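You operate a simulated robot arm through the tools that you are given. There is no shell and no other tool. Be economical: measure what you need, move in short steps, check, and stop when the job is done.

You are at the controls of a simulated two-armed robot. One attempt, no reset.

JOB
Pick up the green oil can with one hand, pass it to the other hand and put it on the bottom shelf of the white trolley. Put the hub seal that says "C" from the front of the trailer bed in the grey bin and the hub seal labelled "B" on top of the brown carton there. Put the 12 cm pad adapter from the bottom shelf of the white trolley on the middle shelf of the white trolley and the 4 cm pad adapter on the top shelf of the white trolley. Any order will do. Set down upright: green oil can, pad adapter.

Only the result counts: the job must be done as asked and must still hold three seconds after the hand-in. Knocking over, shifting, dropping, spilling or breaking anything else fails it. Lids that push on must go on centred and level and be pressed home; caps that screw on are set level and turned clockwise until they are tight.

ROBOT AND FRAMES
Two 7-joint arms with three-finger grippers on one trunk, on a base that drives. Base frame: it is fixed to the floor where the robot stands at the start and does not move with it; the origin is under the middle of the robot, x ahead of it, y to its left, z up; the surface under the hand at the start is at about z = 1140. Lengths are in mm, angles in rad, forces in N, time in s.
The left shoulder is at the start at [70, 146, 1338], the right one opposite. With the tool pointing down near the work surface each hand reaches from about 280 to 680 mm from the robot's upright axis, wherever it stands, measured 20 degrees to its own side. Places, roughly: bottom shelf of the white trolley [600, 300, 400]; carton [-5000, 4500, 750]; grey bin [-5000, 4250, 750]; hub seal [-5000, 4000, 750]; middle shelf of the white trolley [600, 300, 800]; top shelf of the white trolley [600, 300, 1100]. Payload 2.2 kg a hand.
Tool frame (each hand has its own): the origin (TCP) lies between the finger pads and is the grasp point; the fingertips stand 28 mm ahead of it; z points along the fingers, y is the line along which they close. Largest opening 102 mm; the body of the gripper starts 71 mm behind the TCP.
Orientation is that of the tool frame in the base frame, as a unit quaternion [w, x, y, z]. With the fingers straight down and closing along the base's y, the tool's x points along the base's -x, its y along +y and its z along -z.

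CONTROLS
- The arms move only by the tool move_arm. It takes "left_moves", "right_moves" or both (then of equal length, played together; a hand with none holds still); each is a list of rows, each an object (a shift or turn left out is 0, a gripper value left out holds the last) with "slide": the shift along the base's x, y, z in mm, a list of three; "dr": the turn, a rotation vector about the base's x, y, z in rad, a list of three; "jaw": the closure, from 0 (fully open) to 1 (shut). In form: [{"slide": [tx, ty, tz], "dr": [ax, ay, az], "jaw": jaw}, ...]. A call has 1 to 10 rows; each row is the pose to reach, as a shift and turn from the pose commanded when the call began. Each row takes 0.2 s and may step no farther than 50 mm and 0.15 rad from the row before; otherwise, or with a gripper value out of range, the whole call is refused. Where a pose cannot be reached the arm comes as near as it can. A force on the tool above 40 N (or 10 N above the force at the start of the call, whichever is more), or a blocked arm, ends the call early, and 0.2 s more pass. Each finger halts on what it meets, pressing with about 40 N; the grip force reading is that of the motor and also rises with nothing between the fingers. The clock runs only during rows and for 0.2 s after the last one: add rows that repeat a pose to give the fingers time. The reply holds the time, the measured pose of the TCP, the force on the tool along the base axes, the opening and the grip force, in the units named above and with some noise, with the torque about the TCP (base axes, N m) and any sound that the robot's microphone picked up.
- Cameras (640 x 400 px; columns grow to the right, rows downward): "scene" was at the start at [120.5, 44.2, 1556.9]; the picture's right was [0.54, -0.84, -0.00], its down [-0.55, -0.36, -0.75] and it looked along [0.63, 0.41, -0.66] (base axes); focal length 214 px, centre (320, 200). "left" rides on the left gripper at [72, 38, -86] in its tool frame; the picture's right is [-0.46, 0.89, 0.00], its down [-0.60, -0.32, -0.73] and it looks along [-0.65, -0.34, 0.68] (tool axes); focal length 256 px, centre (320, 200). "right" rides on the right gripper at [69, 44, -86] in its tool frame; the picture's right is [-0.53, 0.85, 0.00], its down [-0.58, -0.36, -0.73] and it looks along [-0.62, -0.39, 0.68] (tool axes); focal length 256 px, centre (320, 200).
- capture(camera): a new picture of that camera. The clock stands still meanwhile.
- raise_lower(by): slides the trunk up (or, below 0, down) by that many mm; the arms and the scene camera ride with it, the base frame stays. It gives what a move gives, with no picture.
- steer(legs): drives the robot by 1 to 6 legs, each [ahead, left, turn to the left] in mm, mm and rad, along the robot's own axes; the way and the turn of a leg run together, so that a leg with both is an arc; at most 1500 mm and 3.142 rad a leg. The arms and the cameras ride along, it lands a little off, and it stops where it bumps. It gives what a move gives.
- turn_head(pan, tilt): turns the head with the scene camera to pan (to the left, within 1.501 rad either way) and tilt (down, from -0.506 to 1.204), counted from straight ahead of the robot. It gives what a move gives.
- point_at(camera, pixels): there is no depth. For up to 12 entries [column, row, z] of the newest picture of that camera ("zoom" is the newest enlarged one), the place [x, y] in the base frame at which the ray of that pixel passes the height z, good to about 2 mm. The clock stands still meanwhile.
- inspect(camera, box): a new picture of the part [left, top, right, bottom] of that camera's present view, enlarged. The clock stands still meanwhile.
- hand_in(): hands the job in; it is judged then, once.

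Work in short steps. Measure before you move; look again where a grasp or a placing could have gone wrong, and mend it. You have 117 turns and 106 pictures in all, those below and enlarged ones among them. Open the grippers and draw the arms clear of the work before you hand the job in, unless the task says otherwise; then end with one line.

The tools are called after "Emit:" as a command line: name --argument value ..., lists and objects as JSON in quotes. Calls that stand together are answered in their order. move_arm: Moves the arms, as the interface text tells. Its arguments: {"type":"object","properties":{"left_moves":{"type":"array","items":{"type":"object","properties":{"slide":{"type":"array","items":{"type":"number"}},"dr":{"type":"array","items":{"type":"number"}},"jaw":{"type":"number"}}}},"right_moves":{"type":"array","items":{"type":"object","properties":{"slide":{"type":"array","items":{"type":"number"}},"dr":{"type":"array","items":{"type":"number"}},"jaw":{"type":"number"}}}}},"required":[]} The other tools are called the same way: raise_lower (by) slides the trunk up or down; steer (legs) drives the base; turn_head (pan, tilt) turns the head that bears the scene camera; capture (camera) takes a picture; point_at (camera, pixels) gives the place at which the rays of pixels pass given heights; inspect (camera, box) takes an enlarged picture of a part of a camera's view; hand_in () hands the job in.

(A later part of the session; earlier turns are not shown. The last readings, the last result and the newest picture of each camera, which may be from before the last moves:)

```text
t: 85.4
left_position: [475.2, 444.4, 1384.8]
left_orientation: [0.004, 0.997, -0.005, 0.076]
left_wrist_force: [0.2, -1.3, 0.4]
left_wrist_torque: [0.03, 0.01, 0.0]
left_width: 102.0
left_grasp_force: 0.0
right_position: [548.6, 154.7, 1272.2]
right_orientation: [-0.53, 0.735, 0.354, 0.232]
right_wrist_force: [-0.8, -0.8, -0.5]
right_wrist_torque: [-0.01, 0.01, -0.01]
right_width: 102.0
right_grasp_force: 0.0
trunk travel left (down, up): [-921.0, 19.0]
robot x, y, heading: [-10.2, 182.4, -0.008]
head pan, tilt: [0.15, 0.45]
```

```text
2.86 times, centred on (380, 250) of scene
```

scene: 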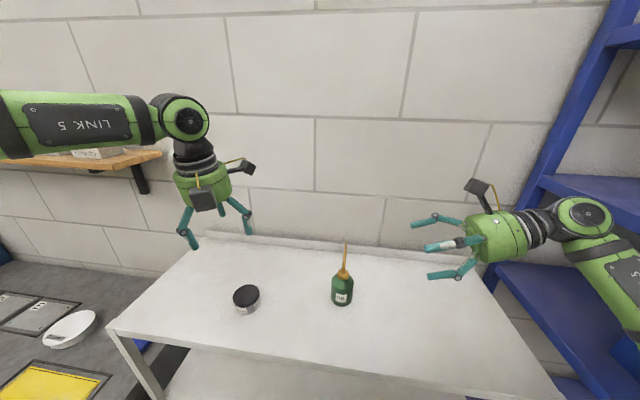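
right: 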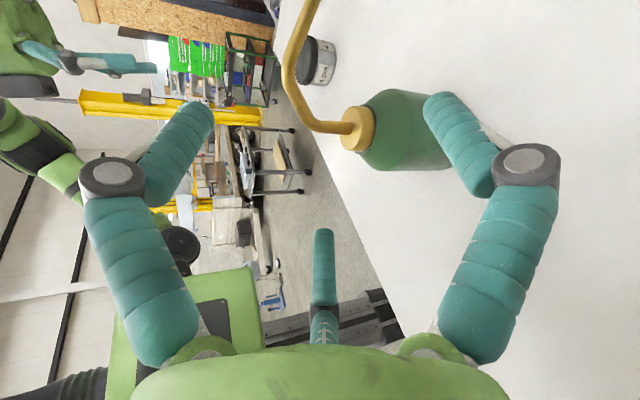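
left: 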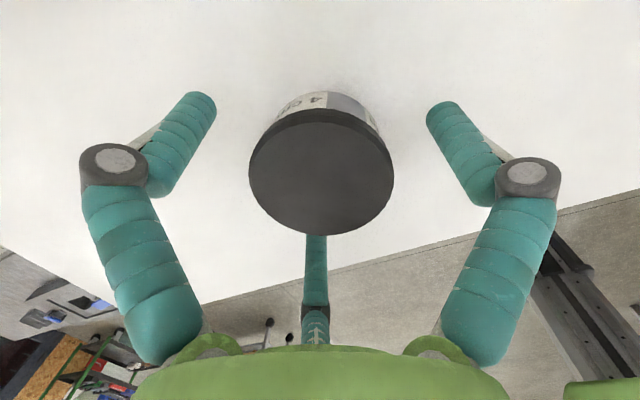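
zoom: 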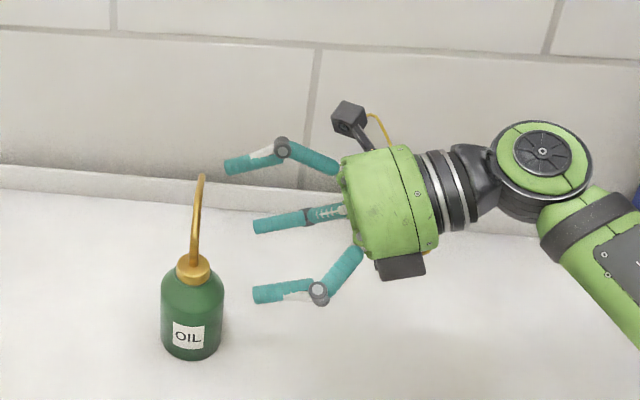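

Axis lines up with the spout just above the cap. I advance 47 mm, slightly lower, and close on the spout.

Emit:
move_arm --right_moves '[{"slide": [1, 16, -4]}, {"slide": [2, 32, -8]}, {"slide": [2, 46, -8]}, {"slide": [2, 46, -8]}]'

Emit:
capture --camera "right"

```text
t: 86.4
left_position: [474.6, 444.6, 1386.4]
left_orientation: [0.005, 0.997, -0.004, 0.077]
left_wrist_force: [0.3, -0.1, 1.1]
left_wrist_torque: [-0.01, -0.01, -0.03]
left_width: 102.0
left_grasp_force: 0.1
right_position: [550.5, 202.1, 1263.9]
right_orientation: [-0.529, 0.735, 0.354, 0.232]
right_wrist_force: [-1.2, -1.0, 0.0]
right_wrist_torque: [0.0, -0.01, 0.03]
right_width: 102.0
right_grasp_force: 0.0
trunk travel left (down, up): [-921.0, 19.0]
robot x, y, heading: [-5.2, 181.3, -0.01]
head pan, tilt: [0.15, 0.45]
```

```text
50 pictures are left
```

right: 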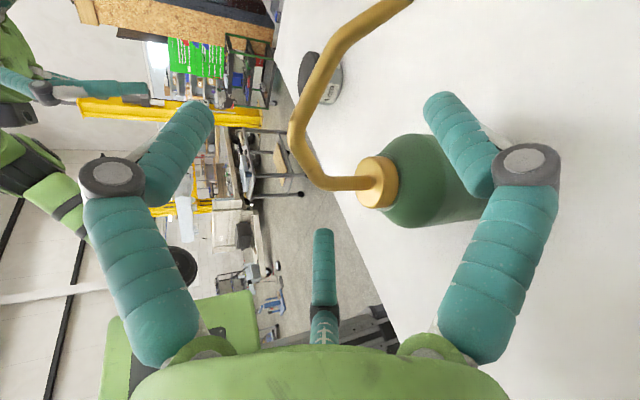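

The spout passes right through the TCP. I close gradually.

Emit:
move_arm --right_moves '[{"jaw": 0.3}, {"jaw": 0.5}, {"jaw": 0.7}, {"jaw": 0.85}, {"jaw": 1.0}, {"jaw": 1.0}, {"jaw": 1.0}]'

Emit:
capture --camera "right"

Emit:
inspect --camera "scene" --box '[280, 200, 440, 320]'

```text
t: 88.0
left_position: [476.2, 444.9, 1387.8]
left_orientation: [0.005, 0.997, -0.004, 0.075]
left_wrist_force: [-0.3, 0.6, 0.1]
left_wrist_torque: [0.03, 0.0, 0.02]
left_width: 101.9
left_grasp_force: 0.0
right_position: [550.8, 201.9, 1265.0]
right_orientation: [-0.529, 0.736, 0.355, 0.231]
right_wrist_force: [-0.3, -0.3, -0.3]
right_wrist_torque: [0.02, -0.03, -0.01]
right_width: 10.5
right_grasp_force: 38.2
trunk travel left (down, up): [-921.0, 19.0]
robot x, y, heading: [-0.5, 182.9, -0.011]
head pan, tilt: [0.15, 0.45]
```

```text
49 pictures are left
```

right: 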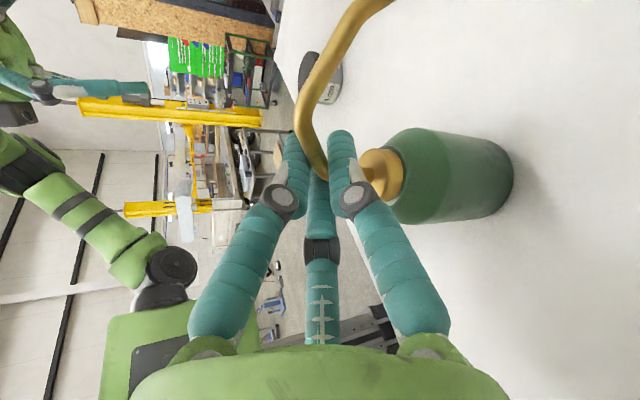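

```text
3.33 times, centred on (360, 260) of scene
```

zoom: 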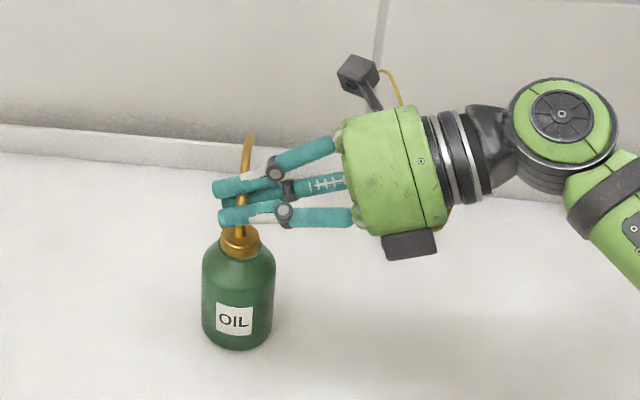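

Pinched at width 10.5 with the can upright. I lift 40 mm and look.

Emit:
move_arm --right_moves '[{"slide": [0, 0, 8]}, {"slide": [0, 0, 20]}, {"slide": [0, 0, 32]}, {"slide": [0, 0, 45]}, {"slide": [0, 0, 45]}]'

Emit:
capture --camera "right"

Emit:
inspect --camera "scene" --box '[240, 180, 440, 320]'

```text
t: 89.2
left_position: [474.8, 445.1, 1385.3]
left_orientation: [0.005, 0.997, -0.005, 0.076]
left_wrist_force: [-0.7, 0.2, 0.3]
left_wrist_torque: [-0.01, 0.0, -0.01]
left_width: 101.9
left_grasp_force: 0.0
right_position: [551.4, 201.8, 1309.3]
right_orientation: [-0.529, 0.735, 0.355, 0.231]
right_wrist_force: [0.3, 0.9, -3.4]
right_wrist_torque: [-0.05, -0.01, 0.0]
right_width: 10.6
right_grasp_force: 37.6
trunk travel left (down, up): [-921.0, 19.0]
robot x, y, heading: [-8.0, 180.4, -0.009]
head pan, tilt: [0.15, 0.45]
```

```text
47 pictures are left
```

right: 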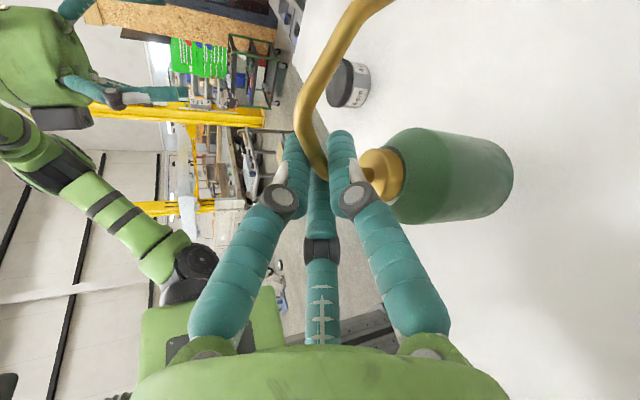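

```text
2.86 times, centred on (340, 250) of scene
```

zoom: 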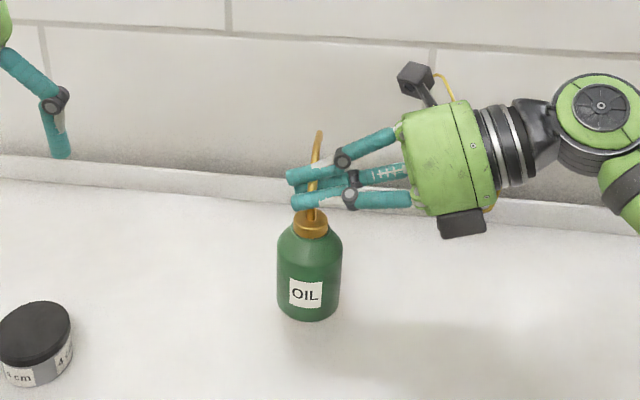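

The can hangs rigid and upright from the right hand (3.4 N). I move it 60 mm forward with the right arm, and tilt the left hand to 45° while bringing it to (455,300,1320).

Emit:
move_arm --right_moves '[{"slide": [15, 0, 0]}, {"slide": [30, 0, 0]}, {"slide": [45, 0, 0]}, {"slide": [60, 0, 0]}, {"slide": [60, 0, 0]}, {"slide": [60, 0, 0]}]' --left_moves '[{"slide": [-5, -25, -10], "dr": [0, -0.13, 0]}, {"slide": [-10, -55, -20], "dr": [0, -0.26, 0]}, {"slide": [-15, -85, -35], "dr": [0, -0.39, 0]}, {"slide": [-20, -115, -50], "dr": [0, -0.52, 0]}, {"slide": [-20, -145, -65], "dr": [0, -0.635, 0]}, {"slide": [-20, -145, -65], "dr": [0, -0.635, 0]}]'

Emit:
move_arm --left_moves '[{"slide": [0, 0, 0], "dr": [0, 0, -0.12]}, {"slide": [0, -10, -20], "dr": [0, 0, -0.24]}, {"slide": [0, -25, -40], "dr": [0, 0, -0.35]}, {"slide": [0, -38, -60], "dr": [0, 0, -0.35]}, {"slide": [0, -38, -75], "dr": [0, 0, -0.35]}]'

Emit:
capture --camera "left"

Emit:
capture --camera "scene"

```text
t: 90.6
left_position: [455.3, 296.6, 1322.1]
left_orientation: [0.003, 0.923, -0.007, 0.384]
left_wrist_force: [-0.6, 0.1, 0.4]
left_wrist_torque: [-0.07, -0.01, -0.06]
left_width: 102.0
left_grasp_force: 0.1
right_position: [610.8, 202.4, 1310.0]
right_orientation: [-0.53, 0.735, 0.354, 0.231]
right_wrist_force: [-1.1, -0.5, -3.8]
right_wrist_torque: [-0.04, -0.03, 0.0]
right_width: 10.3
right_grasp_force: 37.5
trunk travel left (down, up): [-921.0, 19.0]
robot x, y, heading: [-11.0, 178.2, -0.011]
head pan, tilt: [0.15, 0.45]
```

```text
t: 91.8
left_position: [456.4, 261.8, 1246.7]
left_orientation: [0.071, 0.909, -0.168, 0.376]
left_wrist_force: [0.5, -0.2, -0.4]
left_wrist_torque: [-0.03, -0.03, 0.0]
left_width: 102.2
left_grasp_force: 0.0
right_position: [611.0, 203.5, 1308.9]
right_orientation: [-0.529, 0.735, 0.355, 0.232]
right_wrist_force: [0.9, -0.1, -4.1]
right_wrist_torque: [-0.05, -0.04, -0.01]
right_width: 10.3
right_grasp_force: 37.5
trunk travel left (down, up): [-921.0, 19.0]
robot x, y, heading: [-3.9, 180.8, -0.009]
head pan, tilt: [0.15, 0.45]
```

```text
45 pictures are left
```

left: 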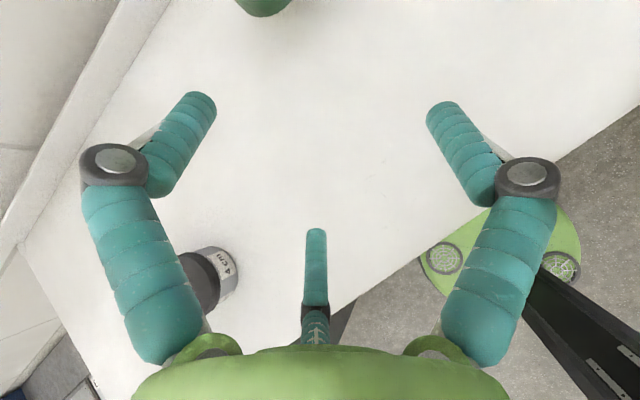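

```text
44 pictures are left
```

scene: 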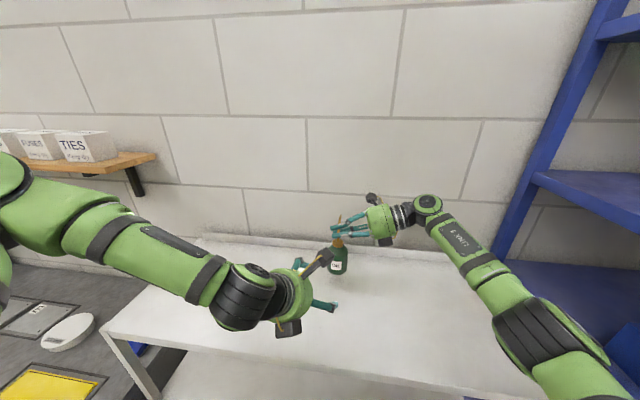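

The can's lower body shows at (264,10) of the left view. I check its position, then advance 60 mm along the hand's heading.

Emit:
point_at --camera "left" --pixels '[[264, 17, 1178], [264, 17, 1174], [236, 4, 1178], [292, 4, 1178]]'

Emit:
move_arm --left_moves '[{"slide": [19, -7, 0]}, {"slide": [38, -14, 0]}, {"slide": [56, -20, 0]}, {"slide": [56, -20, 0]}]'

Emit:
capture --camera "left"

```text
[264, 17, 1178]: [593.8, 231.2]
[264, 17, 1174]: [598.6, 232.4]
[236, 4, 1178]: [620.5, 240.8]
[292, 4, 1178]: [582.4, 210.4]
```

```text
t: 92.8
left_position: [510.4, 242.3, 1247.5]
left_orientation: [0.069, 0.909, -0.166, 0.376]
left_wrist_force: [-0.1, -0.4, -0.2]
left_wrist_torque: [-0.01, -0.01, -0.01]
left_width: 101.9
left_grasp_force: 0.0
right_position: [611.3, 202.7, 1310.0]
right_orientation: [-0.529, 0.735, 0.355, 0.232]
right_wrist_force: [0.1, -0.1, -3.8]
right_wrist_torque: [-0.02, -0.03, 0.0]
right_width: 10.4
right_grasp_force: 37.4
trunk travel left (down, up): [-921.0, 19.0]
robot x, y, heading: [-7.0, 176.4, -0.011]
head pan, tilt: [0.15, 0.45]
```

```text
43 pictures are left
```

left: 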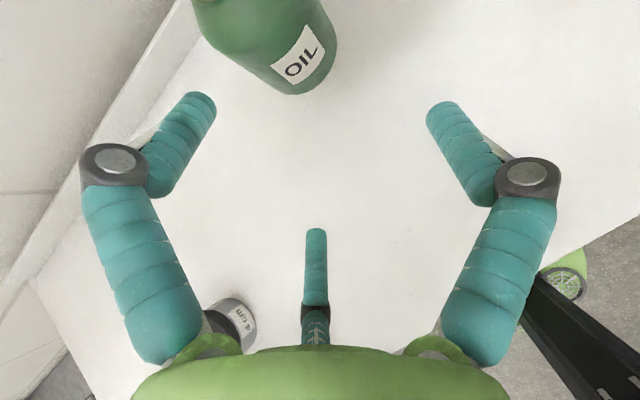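

Base rim of the can visible: lowest (300,94), right (333,62), left (252,70). I measure at its height.

Emit:
point_at --camera "left" --pixels '[[300, 94, 1178], [333, 66, 1178], [255, 74, 1178], [277, 89, 1178], [321, 85, 1178], [300, 94, 1172]]'

```text
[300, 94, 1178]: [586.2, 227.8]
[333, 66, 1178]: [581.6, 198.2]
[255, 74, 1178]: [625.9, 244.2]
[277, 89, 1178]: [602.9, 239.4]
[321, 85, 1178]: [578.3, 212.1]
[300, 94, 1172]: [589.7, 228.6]
```

Can axis is ≈(609,209). I advance the left hand at z≈1245 to straddle it, then check.

Emit:
move_arm --left_moves '[{"slide": [19, -6, -1]}, {"slide": [38, -12, -2]}, {"slide": [57, -19, -2]}, {"slide": [75, -25, -3]}, {"slide": [75, -25, -3]}]'

Emit:
capture --camera "left"

Emit:
inspect --camera "scene" --box '[240, 180, 440, 320]'

```text
t: 94.0
left_position: [575.7, 238.1, 1248.3]
left_orientation: [0.07, 0.909, -0.167, 0.377]
left_wrist_force: [0.1, -0.5, -0.3]
left_wrist_torque: [0.0, 0.02, 0.0]
left_width: 102.0
left_grasp_force: 0.0
left hand out of reach, approached as far as the arm can: row 3, 4, 5
right_position: [611.4, 202.9, 1308.9]
right_orientation: [-0.529, 0.736, 0.354, 0.232]
right_wrist_force: [0.6, 0.2, -2.3]
right_wrist_torque: [-0.02, -0.03, 0.0]
right_width: 10.5
right_grasp_force: 36.9
trunk travel left (down, up): [-921.0, 19.0]
robot x, y, heading: [-5.6, 179.3, -0.008]
head pan, tilt: [0.15, 0.45]
```

```text
42 pictures are left
```

left: 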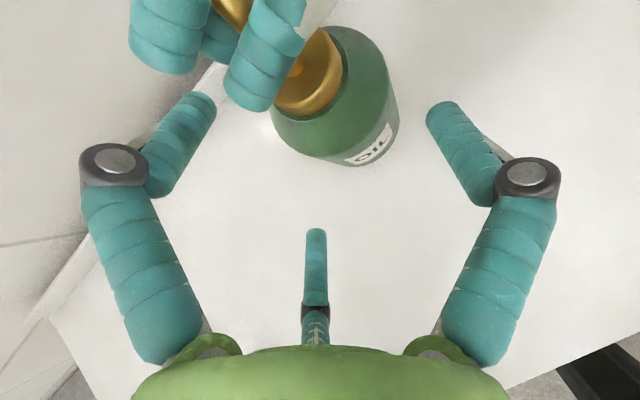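

```text
2.86 times, centred on (340, 250) of scene
```

zoom: 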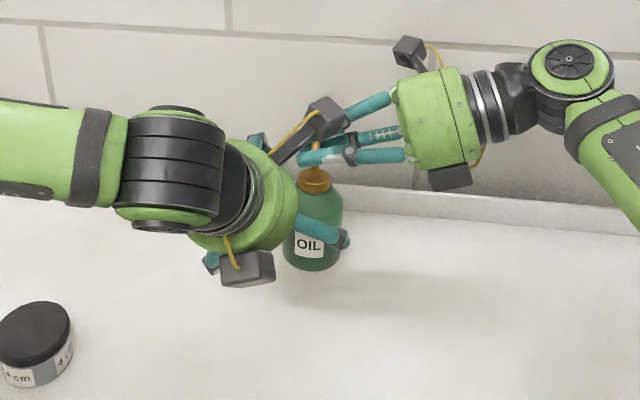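

The body grip conflicts with the right hand's fingers, so I change plan: left will pinch the spout's forward horizontal leg from the left side. First retreat left, lift it, and bring the can 90 mm nearer.

Emit:
move_arm --left_moves '[{"slide": [-28, 5, 0]}, {"slide": [-56, 12, 0]}, {"slide": [-85, 19, 0]}, {"slide": [-115, 25, 0]}, {"slide": [-115, 50, 35], "dr": [0, 0, 0.1]}, {"slide": [-115, 85, 70], "dr": [0, 0, 0.2]}, {"slide": [-115, 120, 100], "dr": [0, 0, 0.33]}, {"slide": [-105, 155, 130], "dr": [0, 0, 0.33]}, {"slide": [-95, 190, 150], "dr": [0, 0, 0.33]}, {"slide": [-95, 190, 150], "dr": [0, 0, 0.33]}]'

Emit:
move_arm --right_moves '[{"slide": [-15, 0, 3]}, {"slide": [-30, 0, 6]}, {"slide": [-45, 0, 9]}, {"slide": [-60, 0, 10]}, {"slide": [-75, 0, 10]}, {"slide": [-90, 0, 10]}]' --left_moves '[{"dr": [0, 0.13, 0]}, {"dr": [0, 0.26, 0]}, {"dr": [0, 0.39, 0]}, {"dr": [0, 0.52, 0]}, {"dr": [0, 0.65, 0]}, {"dr": [0, 0.78, 0]}]'

Emit:
move_arm --left_moves '[{"slide": [10, 5, 0], "dr": [-0.13, 0, 0]}, {"slide": [20, 10, 0], "dr": [-0.26, 0, 0]}, {"slide": [30, 10, 0], "dr": [-0.39, 0, 0]}, {"slide": [40, 10, 0], "dr": [-0.52, 0, 0]}, {"slide": [50, 10, 0], "dr": [-0.65, 0, 0]}, {"slide": [60, 10, 0], "dr": [-0.78, 0, 0]}, {"slide": [60, 10, 0], "dr": [-0.91, 0, 0]}, {"slide": [60, 10, 0], "dr": [-1.04, 0, 0]}, {"slide": [60, 10, 0], "dr": [-1.17, 0, 0]}, {"slide": [60, 10, 0], "dr": [-1.22, 0, 0]}]'

Emit:
capture --camera "left"

```text
t: 96.2
left_position: [482.0, 427.4, 1399.5]
left_orientation: [0.008, 0.924, -0.016, 0.382]
left_wrist_force: [-0.5, -0.5, 0.2]
left_wrist_torque: [0.03, 0.03, 0.02]
left_width: 102.1
left_grasp_force: 0.0
right_position: [611.3, 202.0, 1309.0]
right_orientation: [-0.529, 0.735, 0.354, 0.233]
right_wrist_force: [0.7, -0.5, -3.2]
right_wrist_torque: [-0.04, -0.03, 0.01]
right_width: 10.5
right_grasp_force: 38.0
trunk travel left (down, up): [-921.0, 19.0]
robot x, y, heading: [-8.1, 178.2, -0.009]
head pan, tilt: [0.15, 0.45]
```

```text
t: 97.6
left_position: [483.2, 428.2, 1400.9]
left_orientation: [0.013, 1.0, -0.012, 0.0]
left_wrist_force: [0.6, -0.6, 0.4]
left_wrist_torque: [0.01, 0.0, 0.01]
left_width: 101.9
left_grasp_force: 0.1
right_position: [523.1, 201.5, 1319.1]
right_orientation: [-0.529, 0.736, 0.353, 0.232]
right_wrist_force: [0.0, 0.0, -3.8]
right_wrist_torque: [-0.04, 0.0, 0.03]
right_width: 10.3
right_grasp_force: 37.4
trunk travel left (down, up): [-921.0, 19.0]
robot x, y, heading: [-4.3, 180.6, -0.009]
head pan, tilt: [0.15, 0.45]
```

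```text
t: 99.8
left_position: [540.5, 438.4, 1400.8]
left_orientation: [0.584, 0.812, -0.009, 0.009]
left_wrist_force: [0.1, 0.1, -0.8]
left_wrist_torque: [0.01, 0.0, -0.01]
left_width: 102.1
left_grasp_force: 0.0
right_position: [520.6, 202.0, 1319.8]
right_orientation: [-0.529, 0.735, 0.355, 0.232]
right_wrist_force: [-0.1, 0.7, -3.4]
right_wrist_torque: [-0.01, -0.03, 0.0]
right_width: 10.0
right_grasp_force: 37.2
trunk travel left (down, up): [-921.0, 19.0]
robot x, y, heading: [-2.1, 181.4, -0.011]
head pan, tilt: [0.15, 0.45]
```

```text
40 pictures are left
```

left: 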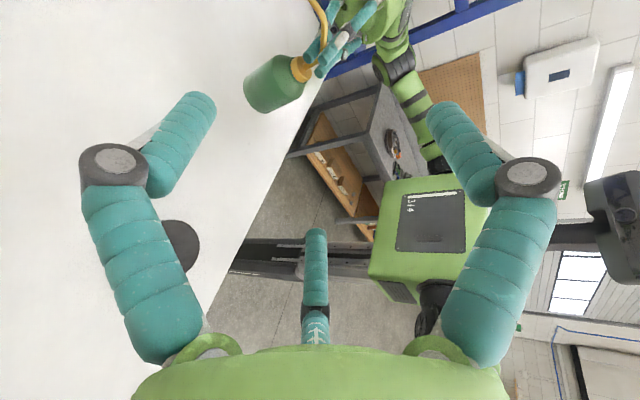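

Left hand now points to the right. I pre-close it to ~46 mm and move to (563,310,1337), then look.

Emit:
move_arm --left_moves '[{"slide": [5, -20, -12], "jaw": 0.55}, {"slide": [10, -45, -25], "jaw": 0.55}, {"slide": [15, -75, -40], "jaw": 0.55}, {"slide": [20, -105, -52], "jaw": 0.55}, {"slide": [22, -128, -64], "jaw": 0.55}, {"slide": [22, -128, -64], "jaw": 0.55}]'

Emit:
capture --camera "left"

Emit:
inspect --camera "scene" --box '[240, 160, 480, 320]'

```text
t: 101.2
left_position: [563.2, 310.9, 1337.4]
left_orientation: [0.583, 0.812, -0.008, 0.01]
left_wrist_force: [0.2, 0.4, 1.0]
left_wrist_torque: [-0.02, -0.01, 0.03]
left_width: 45.9
left_grasp_force: 0.1
right_position: [521.2, 202.7, 1319.3]
right_orientation: [-0.529, 0.735, 0.355, 0.232]
right_wrist_force: [0.5, 0.1, -4.8]
right_wrist_torque: [-0.03, -0.04, 0.01]
right_width: 10.2
right_grasp_force: 37.8
trunk travel left (down, up): [-921.0, 19.0]
robot x, y, heading: [-4.3, 180.5, -0.008]
head pan, tilt: [0.15, 0.45]
```

```text
39 pictures are left
```

left: 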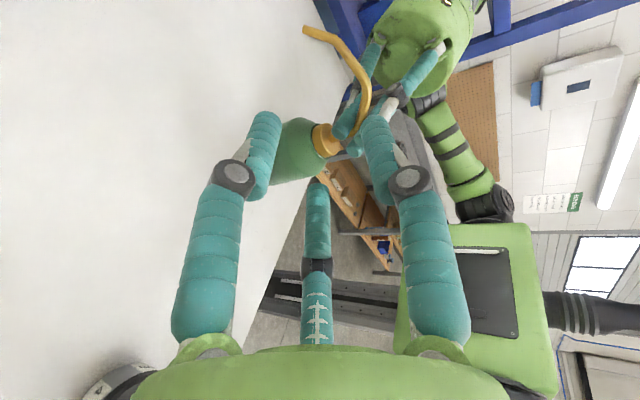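

```text
2.50 times, centred on (360, 240) of scene
```

zoom: 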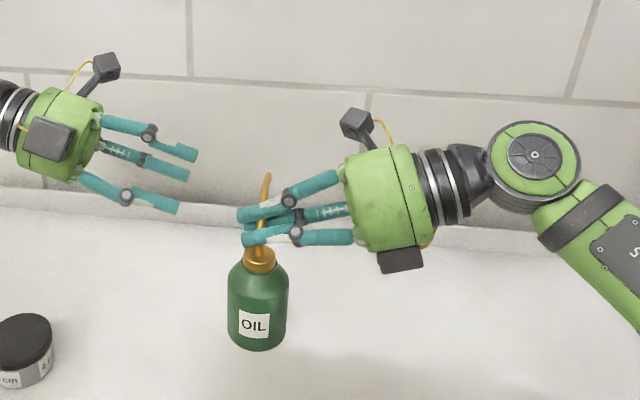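

The spout: rises diagonally from the right fingers to a bend, then a flat leg centred near (578,207,1337). To straddle it cleanly I roll the left hand 60° (two fingers above, one below).

Emit:
move_arm --left_moves '[{"slide": [3, 0, 0], "dr": [0, -0.135, -0.045]}, {"slide": [6, 0, 0], "dr": [0, -0.27, -0.09]}, {"slide": [9, 0, 0], "dr": [0, -0.405, -0.136]}, {"slide": [12, 0, 0], "dr": [0, -0.54, -0.181]}, {"slide": [15, 0, 0], "dr": [0, -0.675, -0.227]}, {"slide": [15, 0, 0], "dr": [0, -0.81, -0.272]}, {"slide": [15, 0, 0], "dr": [0, -0.94, -0.316]}, {"slide": [15, 0, 0], "dr": [0, -0.99, -0.333]}, {"slide": [15, 0, 0], "dr": [0, -0.99, -0.333]}]'

Emit:
capture --camera "left"

```text
t: 103.2
left_position: [577.7, 310.6, 1335.6]
left_orientation: [0.503, 0.699, -0.411, 0.3]
left_wrist_force: [-0.8, 0.0, -0.1]
left_wrist_torque: [-0.01, -0.04, 0.0]
left_width: 46.1
left_grasp_force: 0.0
right_position: [520.8, 203.2, 1320.3]
right_orientation: [-0.53, 0.735, 0.355, 0.232]
right_wrist_force: [0.4, 0.0, -4.0]
right_wrist_torque: [-0.05, -0.03, 0.01]
right_width: 10.2
right_grasp_force: 37.7
trunk travel left (down, up): [-921.0, 19.0]
robot x, y, heading: [-1.7, 181.8, -0.008]
head pan, tilt: [0.15, 0.45]
```

```text
37 pictures are left
```

left: 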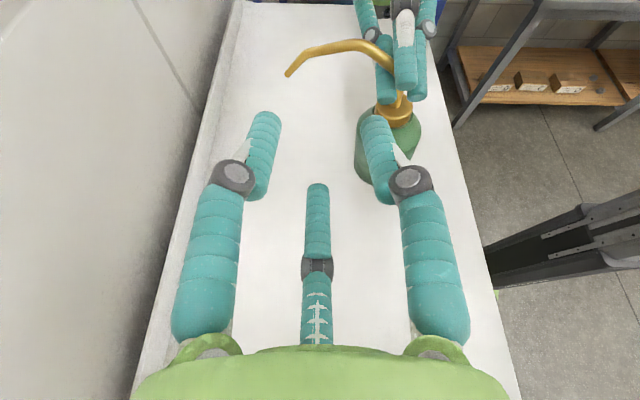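

Clear side view: flat leg runs (365,45)–(325,47), tip (288,75). I compute where these rays cross y≈208.

Emit:
point_at --camera "left" --pixels '[[368, 45, 1330], [368, 45, 1340], [345, 42, 1330], [345, 42, 1340], [322, 48, 1330], [322, 48, 1340], [288, 75, 1310], [288, 75, 1320], [390, 70, 1315], [390, 70, 1325]]'

```text
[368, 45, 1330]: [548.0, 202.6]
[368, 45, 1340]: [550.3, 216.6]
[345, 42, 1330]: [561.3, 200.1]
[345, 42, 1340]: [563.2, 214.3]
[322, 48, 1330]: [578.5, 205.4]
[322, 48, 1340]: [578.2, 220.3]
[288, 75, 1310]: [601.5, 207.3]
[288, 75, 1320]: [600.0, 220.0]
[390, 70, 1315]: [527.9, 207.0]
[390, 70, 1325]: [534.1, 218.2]
```

Flat leg is x 549–579, z≈1333. I move in to TCP (570,215,1336).

Emit:
move_arm --left_moves '[{"slide": [-8, -25, 0]}, {"slide": [-8, -50, 0]}, {"slide": [-8, -70, 0]}, {"slide": [-8, -85, 0]}, {"slide": [-8, -95, 0]}, {"slide": [-8, -95, 0]}]'

Emit:
capture --camera "left"

```text
t: 104.6
left_position: [564.3, 217.4, 1337.7]
left_orientation: [0.503, 0.699, -0.411, 0.3]
left_wrist_force: [-0.6, 0.9, -0.8]
left_wrist_torque: [0.03, 0.0, -0.01]
left_width: 49.5
left_grasp_force: 0.6
left hand out of reach, approached as far as the arm can: row 4, 5, 6
right_position: [519.8, 203.7, 1320.5]
right_orientation: [-0.53, 0.735, 0.355, 0.231]
right_wrist_force: [-0.3, -0.3, -3.3]
right_wrist_torque: [-0.03, -0.09, 0.01]
right_width: 10.4
right_grasp_force: 37.2
trunk travel left (down, up): [-921.0, 19.0]
robot x, y, heading: [-5.0, 178.3, -0.01]
head pan, tilt: [0.15, 0.45]
```

```text
36 pictures are left
```

left: 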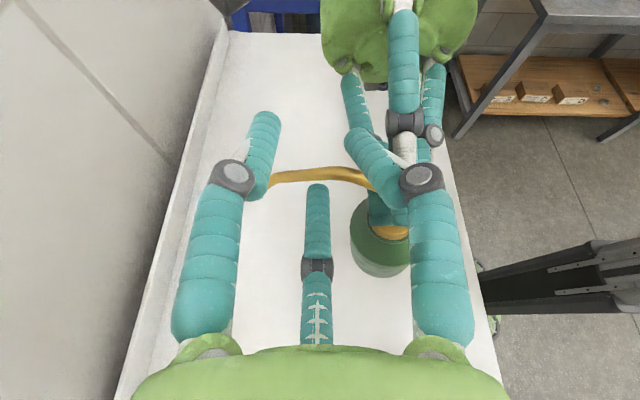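

The spout leg lies between the fingers (row ~175). I close the left hand on it.

Emit:
move_arm --left_moves '[{"jaw": 0.65}, {"jaw": 0.75}, {"jaw": 0.85}, {"jaw": 1.0}, {"jaw": 1.0}, {"jaw": 1.0}]'

Emit:
capture --camera "left"

```text
t: 106.0
left_position: [561.9, 216.8, 1338.7]
left_orientation: [0.506, 0.697, -0.412, 0.297]
left_wrist_force: [-16.9, -9.7, 9.6]
left_wrist_torque: [-0.2, 0.58, 0.14]
left_width: 14.6
left_grasp_force: 40.5
right_position: [521.4, 202.7, 1318.3]
right_orientation: [-0.528, 0.737, 0.353, 0.232]
right_wrist_force: [16.4, 9.3, -11.5]
right_wrist_torque: [-0.15, 0.09, -0.04]
right_width: 9.9
right_grasp_force: 37.2
trunk travel left (down, up): [-921.0, 19.0]
robot x, y, heading: [-7.4, 178.1, -0.01]
head pan, tilt: [0.15, 0.45]
```

```text
35 pictures are left
```

left: 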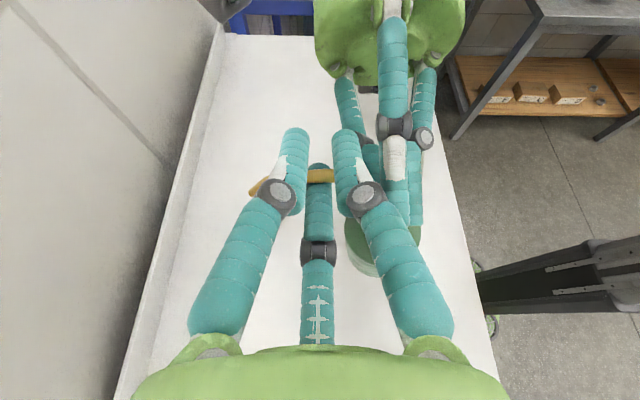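

Both hands hold it. I open the right hand slightly and withdraw it to the right.

Emit:
move_arm --right_moves '[{"jaw": 0.85}, {"jaw": 0.7}, {"jaw": 0.65}, {"slide": [0, -20, 3], "jaw": 0.65}, {"slide": [0, -45, 8], "jaw": 0.65}, {"slide": [0, -80, 15], "jaw": 0.65}, {"slide": [0, -110, 20], "jaw": 0.65}, {"slide": [0, -110, 20], "jaw": 0.5}]'

Emit:
inspect --camera "scene" --box '[200, 160, 440, 320]'

Emit:
capture --camera "right"

```text
t: 107.8
left_position: [572.5, 235.2, 1332.8]
left_orientation: [0.509, 0.697, -0.407, 0.3]
left_wrist_force: [-0.5, 0.7, 0.4]
left_wrist_torque: [0.02, -0.09, -0.01]
left_width: 11.0
left_grasp_force: 37.8
right_position: [530.1, 112.2, 1339.0]
right_orientation: [-0.528, 0.737, 0.357, 0.225]
right_wrist_force: [0.6, 0.9, 0.6]
right_wrist_torque: [0.01, -0.02, 0.01]
right_width: 51.0
right_grasp_force: 0.1
trunk travel left (down, up): [-921.0, 19.0]
robot x, y, heading: [-8.5, 181.7, -0.006]
head pan, tilt: [0.15, 0.45]
```

```text
2.50 times, centred on (320, 240) of scene
```

zoom: 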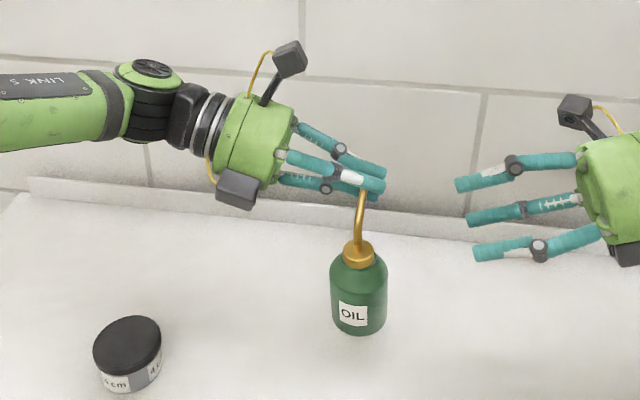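

```text
33 pictures are left
```

right: 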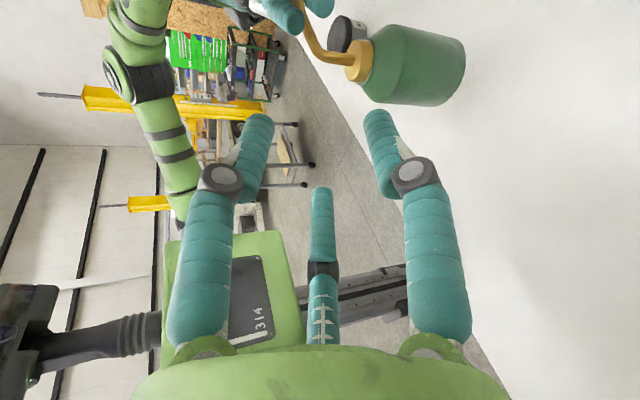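

The handover worked: the can hangs upright from the left hand. I retract the right hand and back off 450 mm.

Emit:
move_arm --right_moves '[{"slide": [-40, 5, 0]}, {"slide": [-80, 10, 0]}, {"slide": [-120, 20, 0]}, {"slide": [-160, 35, 0]}, {"slide": [-200, 50, 0]}, {"slide": [-225, 60, 0]}]'

Emit:
steer --legs '[[-480, 0, 0], [0, -180, 0]]'

Emit:
raise_lower --by -400

Emit:
raise_lower --by -330

Emit:
capture --camera "scene"

```text
t: 109.2
left_position: [564.8, 219.7, 1337.9]
left_orientation: [0.504, 0.698, -0.412, 0.299]
left_wrist_force: [0.5, 0.2, 0.9]
left_wrist_torque: [0.04, -0.1, 0.01]
left_width: 10.8
left_grasp_force: 37.6
right_position: [296.0, 156.0, 1337.2]
right_orientation: [-0.528, 0.737, 0.353, 0.231]
right_wrist_force: [0.3, 0.4, 0.2]
right_wrist_torque: [-0.01, 0.0, 0.02]
right_width: 50.9
right_grasp_force: 0.0
trunk travel left (down, up): [-921.0, 19.0]
robot x, y, heading: [-8.3, 178.7, -0.006]
head pan, tilt: [0.15, 0.45]
```

```text
t: 113.1
left_position: [90.5, 46.0, 1338.5]
left_orientation: [0.505, 0.697, -0.412, 0.299]
left_wrist_force: [0.1, 0.1, -0.7]
left_wrist_torque: [0.01, -0.09, 0.01]
left_width: 10.8
left_grasp_force: 37.7
right_position: [-178.3, -18.1, 1336.7]
right_orientation: [-0.528, 0.737, 0.353, 0.232]
right_wrist_force: [0.3, 0.1, -0.6]
right_wrist_torque: [-0.02, -0.03, 0.02]
right_width: 51.0
right_grasp_force: 0.0
trunk travel left (down, up): [-921.0, 19.0]
robot x, y, heading: [-479.3, 4.9, -0.017]
head pan, tilt: [0.15, 0.45]
```

```text
t: 116.9
left_position: [91.0, 40.9, 936.5]
left_orientation: [0.504, 0.698, -0.413, 0.298]
left_wrist_force: [0.6, 0.4, -0.7]
left_wrist_torque: [0.02, -0.15, 0.0]
left_width: 10.6
left_grasp_force: 38.0
right_position: [-178.6, -23.4, 938.3]
right_orientation: [-0.529, 0.736, 0.352, 0.233]
right_wrist_force: [0.2, 0.2, -0.3]
right_wrist_torque: [0.0, 0.01, 0.02]
right_width: 51.0
right_grasp_force: 0.1
trunk travel left (down, up): [-521.0, 419.0]
robot x, y, heading: [-481.2, 8.3, -0.012]
head pan, tilt: [0.15, 0.45]
```

```text
t: 120.2
left_position: [91.3, 42.0, 606.9]
left_orientation: [0.503, 0.698, -0.413, 0.298]
left_wrist_force: [0.2, -0.1, 0.8]
left_wrist_torque: [0.03, -0.09, -0.01]
left_width: 10.9
left_grasp_force: 37.8
right_position: [-178.8, -22.2, 608.6]
right_orientation: [-0.529, 0.736, 0.352, 0.233]
right_wrist_force: [0.9, 0.7, -0.8]
right_wrist_torque: [0.02, 0.0, -0.01]
right_width: 50.7
right_grasp_force: 0.1
trunk travel left (down, up): [-191.0, 749.0]
robot x, y, heading: [-479.6, 6.1, -0.013]
head pan, tilt: [0.15, 0.45]
```

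```text
32 pictures are left
```

scene: 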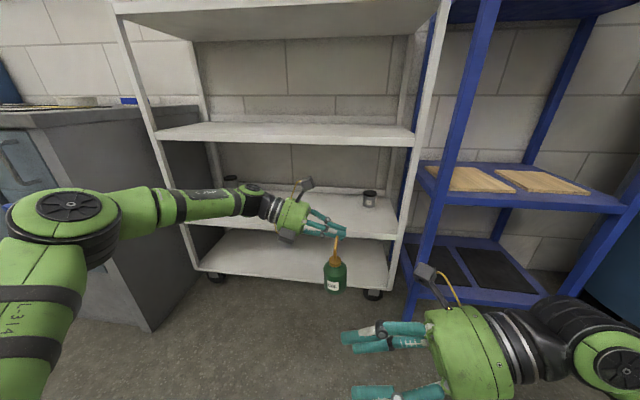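

The can hangs near (48,33). I check its base height via the scene view and the left view.

Emit:
point_at --camera "scene" --pixels '[[336, 292, 440], [336, 292, 450], [336, 292, 460], [336, 258, 520], [336, 258, 530]]'

Emit:
inspect --camera "scene" --box '[260, 170, 420, 310]'

```text
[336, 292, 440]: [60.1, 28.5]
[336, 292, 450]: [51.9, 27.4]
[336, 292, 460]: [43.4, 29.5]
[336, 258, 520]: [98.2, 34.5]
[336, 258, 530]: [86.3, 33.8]
```

```text
2.86 times, centred on (340, 240) of scene
```

zoom: 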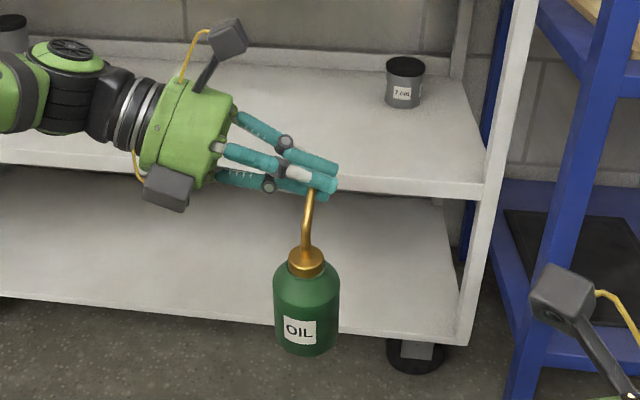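

Base estimate ~460 at TCP 607. I lower 25 mm so the left camera clears the middle shelf, and drive 300 mm in, then look.

Emit:
raise_lower --by -25

Emit:
steer --legs '[[300, 0, 0.012]]'

Emit:
capture --camera "scene"

```text
t: 120.9
left_position: [91.1, 40.9, 582.6]
left_orientation: [0.503, 0.698, -0.412, 0.298]
left_wrist_force: [0.5, 0.1, 1.1]
left_wrist_torque: [0.02, -0.12, 0.0]
left_width: 10.6
left_grasp_force: 37.5
right_position: [-177.1, -23.8, 583.9]
right_orientation: [-0.529, 0.736, 0.353, 0.233]
right_wrist_force: [0.3, 0.7, 0.5]
right_wrist_torque: [-0.02, 0.0, -0.02]
right_width: 51.1
right_grasp_force: 0.1
trunk travel left (down, up): [-166.0, 774.0]
robot x, y, heading: [-477.0, 4.2, -0.017]
head pan, tilt: [0.15, 0.45]
```

```text
t: 123.0
left_position: [391.4, 44.1, 581.6]
left_orientation: [0.502, 0.7, -0.409, 0.301]
left_wrist_force: [1.7, 0.0, 0.4]
left_wrist_torque: [0.02, -0.09, 0.02]
left_width: 10.5
left_grasp_force: 37.7
right_position: [124.4, -23.4, 582.9]
right_orientation: [-0.53, 0.735, 0.356, 0.23]
right_wrist_force: [0.1, 0.9, -0.7]
right_wrist_torque: [0.0, 0.02, 0.02]
right_width: 51.1
right_grasp_force: 0.0
trunk travel left (down, up): [-166.0, 774.0]
robot x, y, heading: [-177.0, 4.6, -0.003]
head pan, tilt: [0.15, 0.45]
```

```text
30 pictures are left
```

scene: 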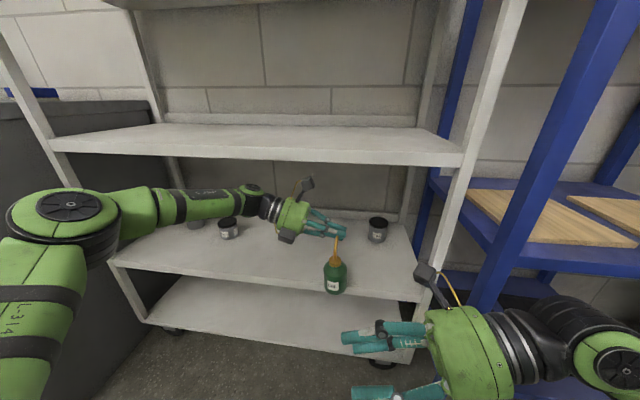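

Clear. I drive 125 mm more so the can stands ~100 mm inside the edge.

Emit:
steer --legs '[[125, 0, 0]]'

Emit:
move_arm --left_moves '[{"slide": [0, 0, -6]}, {"slide": [0, 0, -12]}, {"slide": [0, 0, -18]}, {"slide": [0, 0, -18]}]'

Emit:
inspect --camera "scene" --box '[220, 150, 420, 320]'

```text
t: 124.2
left_position: [516.1, 41.5, 582.4]
left_orientation: [0.503, 0.7, -0.41, 0.299]
left_wrist_force: [-0.2, -0.5, 0.4]
left_wrist_torque: [0.02, -0.17, 0.03]
left_width: 10.6
left_grasp_force: 37.8
right_position: [248.8, -24.2, 583.7]
right_orientation: [-0.53, 0.735, 0.355, 0.231]
right_wrist_force: [-0.2, -0.2, 0.1]
right_wrist_torque: [0.02, 0.02, -0.01]
right_width: 51.0
right_grasp_force: 0.1
trunk travel left (down, up): [-166.0, 774.0]
robot x, y, heading: [-51.5, 1.1, -0.002]
head pan, tilt: [0.15, 0.45]
```

```text
t: 125.2
left_position: [513.5, 44.6, 569.8]
left_orientation: [0.503, 0.699, -0.41, 0.302]
left_wrist_force: [4.1, -0.8, 8.8]
left_wrist_torque: [0.09, -0.09, 0.0]
left_width: 10.7
left_grasp_force: 38.1
left hand out of reach, approached as far as the arm can: row 3, 4
right_position: [248.3, -25.0, 582.3]
right_orientation: [-0.529, 0.735, 0.356, 0.231]
right_wrist_force: [0.6, 0.7, 0.8]
right_wrist_torque: [-0.02, 0.0, 0.01]
right_width: 51.0
right_grasp_force: 0.0
trunk travel left (down, up): [-166.0, 774.0]
robot x, y, heading: [-51.6, 0.9, -0.004]
head pan, tilt: [0.15, 0.45]
```

```text
2.35 times, centred on (320, 235) of scene
```

zoom: 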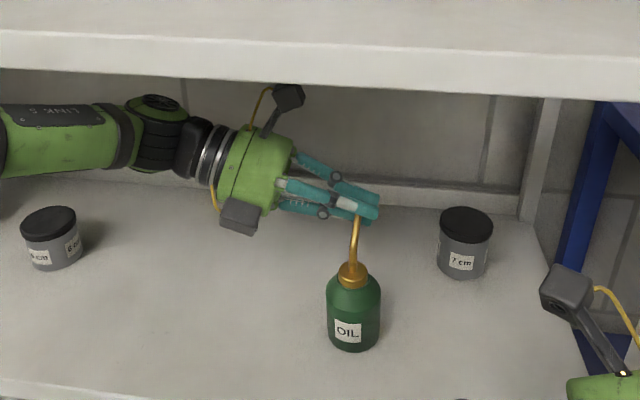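

Contact with the shelf at TCP≈570 (8.8 N). I open the left fingers a little and look.

Emit:
move_arm --left_moves '[{"slide": [0, 0, 1], "jaw": 0.9}, {"slide": [0, 0, 1], "jaw": 0.8}, {"slide": [0, 0, 1], "jaw": 0.6}, {"slide": [0, 0, 1], "jaw": 0.5}]'

Emit:
inspect --camera "scene" --box '[300, 200, 400, 320]'

Emit:
capture --camera "left"

```text
t: 126.2
left_position: [512.4, 43.6, 567.9]
left_orientation: [0.502, 0.7, -0.41, 0.3]
left_wrist_force: [-0.7, -0.7, 0.4]
left_wrist_torque: [-0.02, -0.01, -0.01]
left_width: 51.1
left_grasp_force: 0.0
right_position: [247.8, -23.6, 583.4]
right_orientation: [-0.53, 0.735, 0.355, 0.232]
right_wrist_force: [0.1, -0.9, 0.0]
right_wrist_torque: [-0.01, -0.02, -0.03]
right_width: 51.1
right_grasp_force: 0.0
trunk travel left (down, up): [-166.0, 774.0]
robot x, y, heading: [-49.7, 2.0, -0.006]
head pan, tilt: [0.15, 0.45]
```

```text
3.33 times, centred on (350, 260) of scene
```

zoom: 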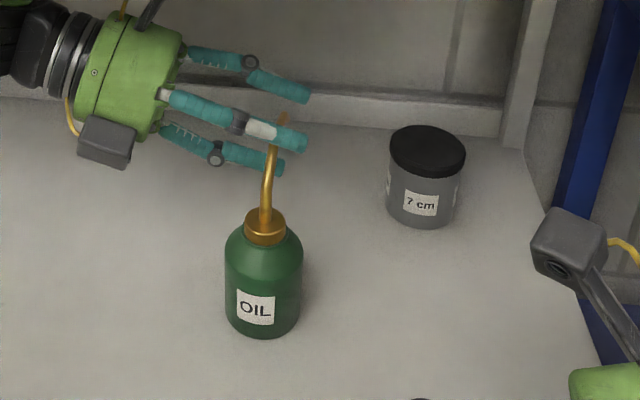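

```text
27 pictures are left
```

left: 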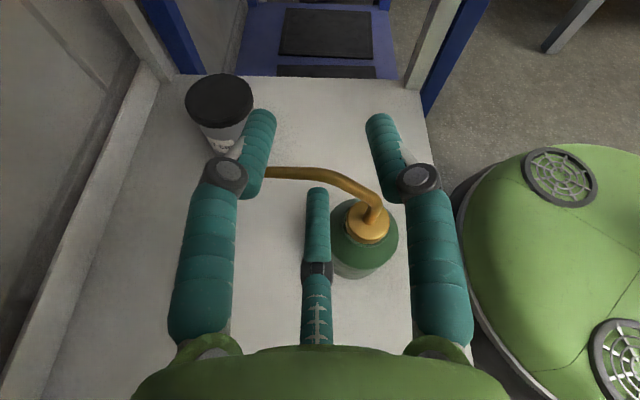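

The can stands upright on the bottom shelf. I withdraw the left hand to the left, back out, and reorient it to point forward for the 12 cm adapter.

Emit:
move_arm --left_moves '[{"slide": [0, 20, 1], "jaw": 0.5}, {"slide": [0, 45, 1], "jaw": 0.4}, {"slide": [0, 75, 2], "jaw": 0.3}, {"slide": [0, 105, 2], "jaw": 0}, {"slide": [0, 125, 2], "jaw": 0}]'

Emit:
steer --legs '[[-430, 0, 0]]'

Emit:
move_arm --left_moves '[{"dr": [0, 0.135, 0.045]}, {"dr": [0, 0.27, 0.09]}, {"dr": [0, 0.405, 0.136]}, {"dr": [0, 0.54, 0.181]}, {"dr": [0, 0.675, 0.227]}, {"dr": [0, 0.81, 0.272]}, {"dr": [0, 0.94, 0.316]}, {"dr": [0, 0.99, 0.333]}]'

Emit:
move_arm --left_moves '[{"dr": [0.13, 0, 0]}, {"dr": [0.26, 0, 0]}, {"dr": [0.39, 0, 0]}, {"dr": [0.52, 0, 0]}, {"dr": [0.65, 0, 0]}, {"dr": [0.78, 0, 0]}, {"dr": [0.91, 0, 0]}, {"dr": [1.04, 0, 0]}, {"dr": [1.17, 0, 0]}, {"dr": [1.225, 0, 0]}]'

Emit:
move_arm --left_moves '[{"slide": [0, 15, 0], "dr": [0, -0.14, 0]}, {"slide": [0, 30, 0], "dr": [0, -0.28, 0]}, {"slide": [0, 45, 0], "dr": [0, -0.42, 0]}, {"slide": [0, 60, 0], "dr": [0, -0.56, 0]}, {"slide": [0, 75, 0], "dr": [0, -0.7, 0]}, {"slide": [0, 90, 0], "dr": [0, -0.84, 0]}, {"slide": [0, 100, 0], "dr": [0, -0.95, 0]}, {"slide": [0, 110, 0], "dr": [0, -1.047, 0]}, {"slide": [0, 110, 0], "dr": [0, -1.047, 0]}]'

Emit:
capture --camera "scene"

```text
t: 127.4
left_position: [513.5, 168.3, 569.5]
left_orientation: [0.502, 0.7, -0.41, 0.299]
left_wrist_force: [0.0, -0.7, 0.4]
left_wrist_torque: [0.01, 0.0, 0.02]
left_width: 102.1
left_grasp_force: 0.1
right_position: [247.9, -24.0, 582.4]
right_orientation: [-0.529, 0.735, 0.355, 0.231]
right_wrist_force: [0.3, -0.8, 1.4]
right_wrist_torque: [0.01, -0.03, 0.01]
right_width: 50.6
right_grasp_force: 0.0
trunk travel left (down, up): [-166.0, 774.0]
robot x, y, heading: [-52.6, 1.4, -0.007]
head pan, tilt: [0.15, 0.45]
```

```text
t: 130.1
left_position: [73.7, 172.4, 569.5]
left_orientation: [0.501, 0.701, -0.408, 0.302]
left_wrist_force: [0.5, -0.6, 0.4]
left_wrist_torque: [0.01, 0.0, -0.02]
left_width: 101.8
left_grasp_force: 0.1
right_position: [-189.1, -20.9, 583.1]
right_orientation: [-0.53, 0.734, 0.357, 0.229]
right_wrist_force: [0.5, -0.7, -0.4]
right_wrist_torque: [-0.02, 0.01, -0.03]
right_width: 51.0
right_grasp_force: 0.0
trunk travel left (down, up): [-166.0, 774.0]
robot x, y, heading: [-490.4, 3.3, -0.002]
head pan, tilt: [0.15, 0.45]
```

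```text
t: 131.9
left_position: [75.2, 172.4, 569.1]
left_orientation: [0.58, 0.815, -0.005, 0.009]
left_wrist_force: [0.2, 0.5, -0.3]
left_wrist_torque: [0.02, -0.01, 0.0]
left_width: 101.8
left_grasp_force: 0.1
right_position: [-189.2, -22.0, 583.2]
right_orientation: [-0.53, 0.734, 0.357, 0.23]
right_wrist_force: [0.3, 0.4, 0.3]
right_wrist_torque: [-0.02, 0.02, -0.01]
right_width: 51.0
right_grasp_force: 0.1
trunk travel left (down, up): [-166.0, 774.0]
robot x, y, heading: [-489.4, 2.9, 0.001]
head pan, tilt: [0.15, 0.45]
```

```text
t: 134.1
left_position: [50.1, 189.6, 565.3]
left_orientation: [0.006, 1.0, -0.01, 0.007]
left_wrist_force: [-0.3, 0.1, 0.2]
left_wrist_torque: [0.01, 0.03, 0.01]
left_width: 102.1
left_grasp_force: 0.0
left hand out of reach, approached as far as the arm can: row 8, 9, 10
right_position: [-189.0, -20.7, 583.1]
right_orientation: [-0.53, 0.734, 0.356, 0.229]
right_wrist_force: [-0.7, -0.9, -0.4]
right_wrist_torque: [0.02, -0.01, -0.02]
right_width: 50.9
right_grasp_force: 0.1
trunk travel left (down, up): [-166.0, 774.0]
robot x, y, heading: [-490.2, 4.1, -0.004]
head pan, tilt: [0.15, 0.45]
```

```text
t: 136.1
left_position: [50.0, 299.5, 564.4]
left_orientation: [0.002, 0.863, -0.013, 0.505]
left_wrist_force: [0.4, -0.1, -0.9]
left_wrist_torque: [0.01, -0.02, -0.02]
left_width: 101.8
left_grasp_force: 0.0
right_position: [-188.6, -19.8, 583.5]
right_orientation: [-0.53, 0.734, 0.357, 0.23]
right_wrist_force: [-0.2, -0.8, -0.5]
right_wrist_torque: [0.03, 0.01, 0.02]
right_width: 51.1
right_grasp_force: 0.0
trunk travel left (down, up): [-166.0, 774.0]
robot x, y, heading: [-493.3, 2.2, -0.005]
head pan, tilt: [0.15, 0.45]
```

```text
26 pictures are left
```

scene: 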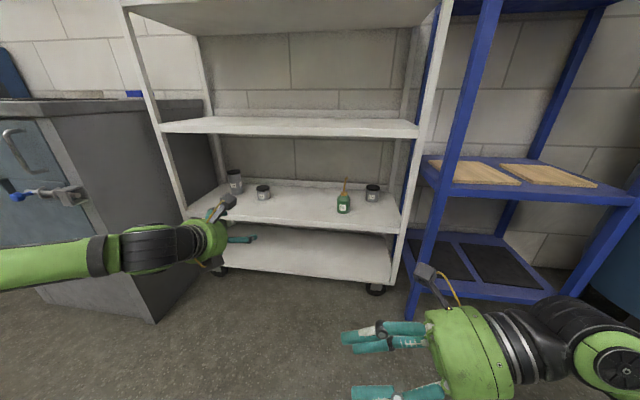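

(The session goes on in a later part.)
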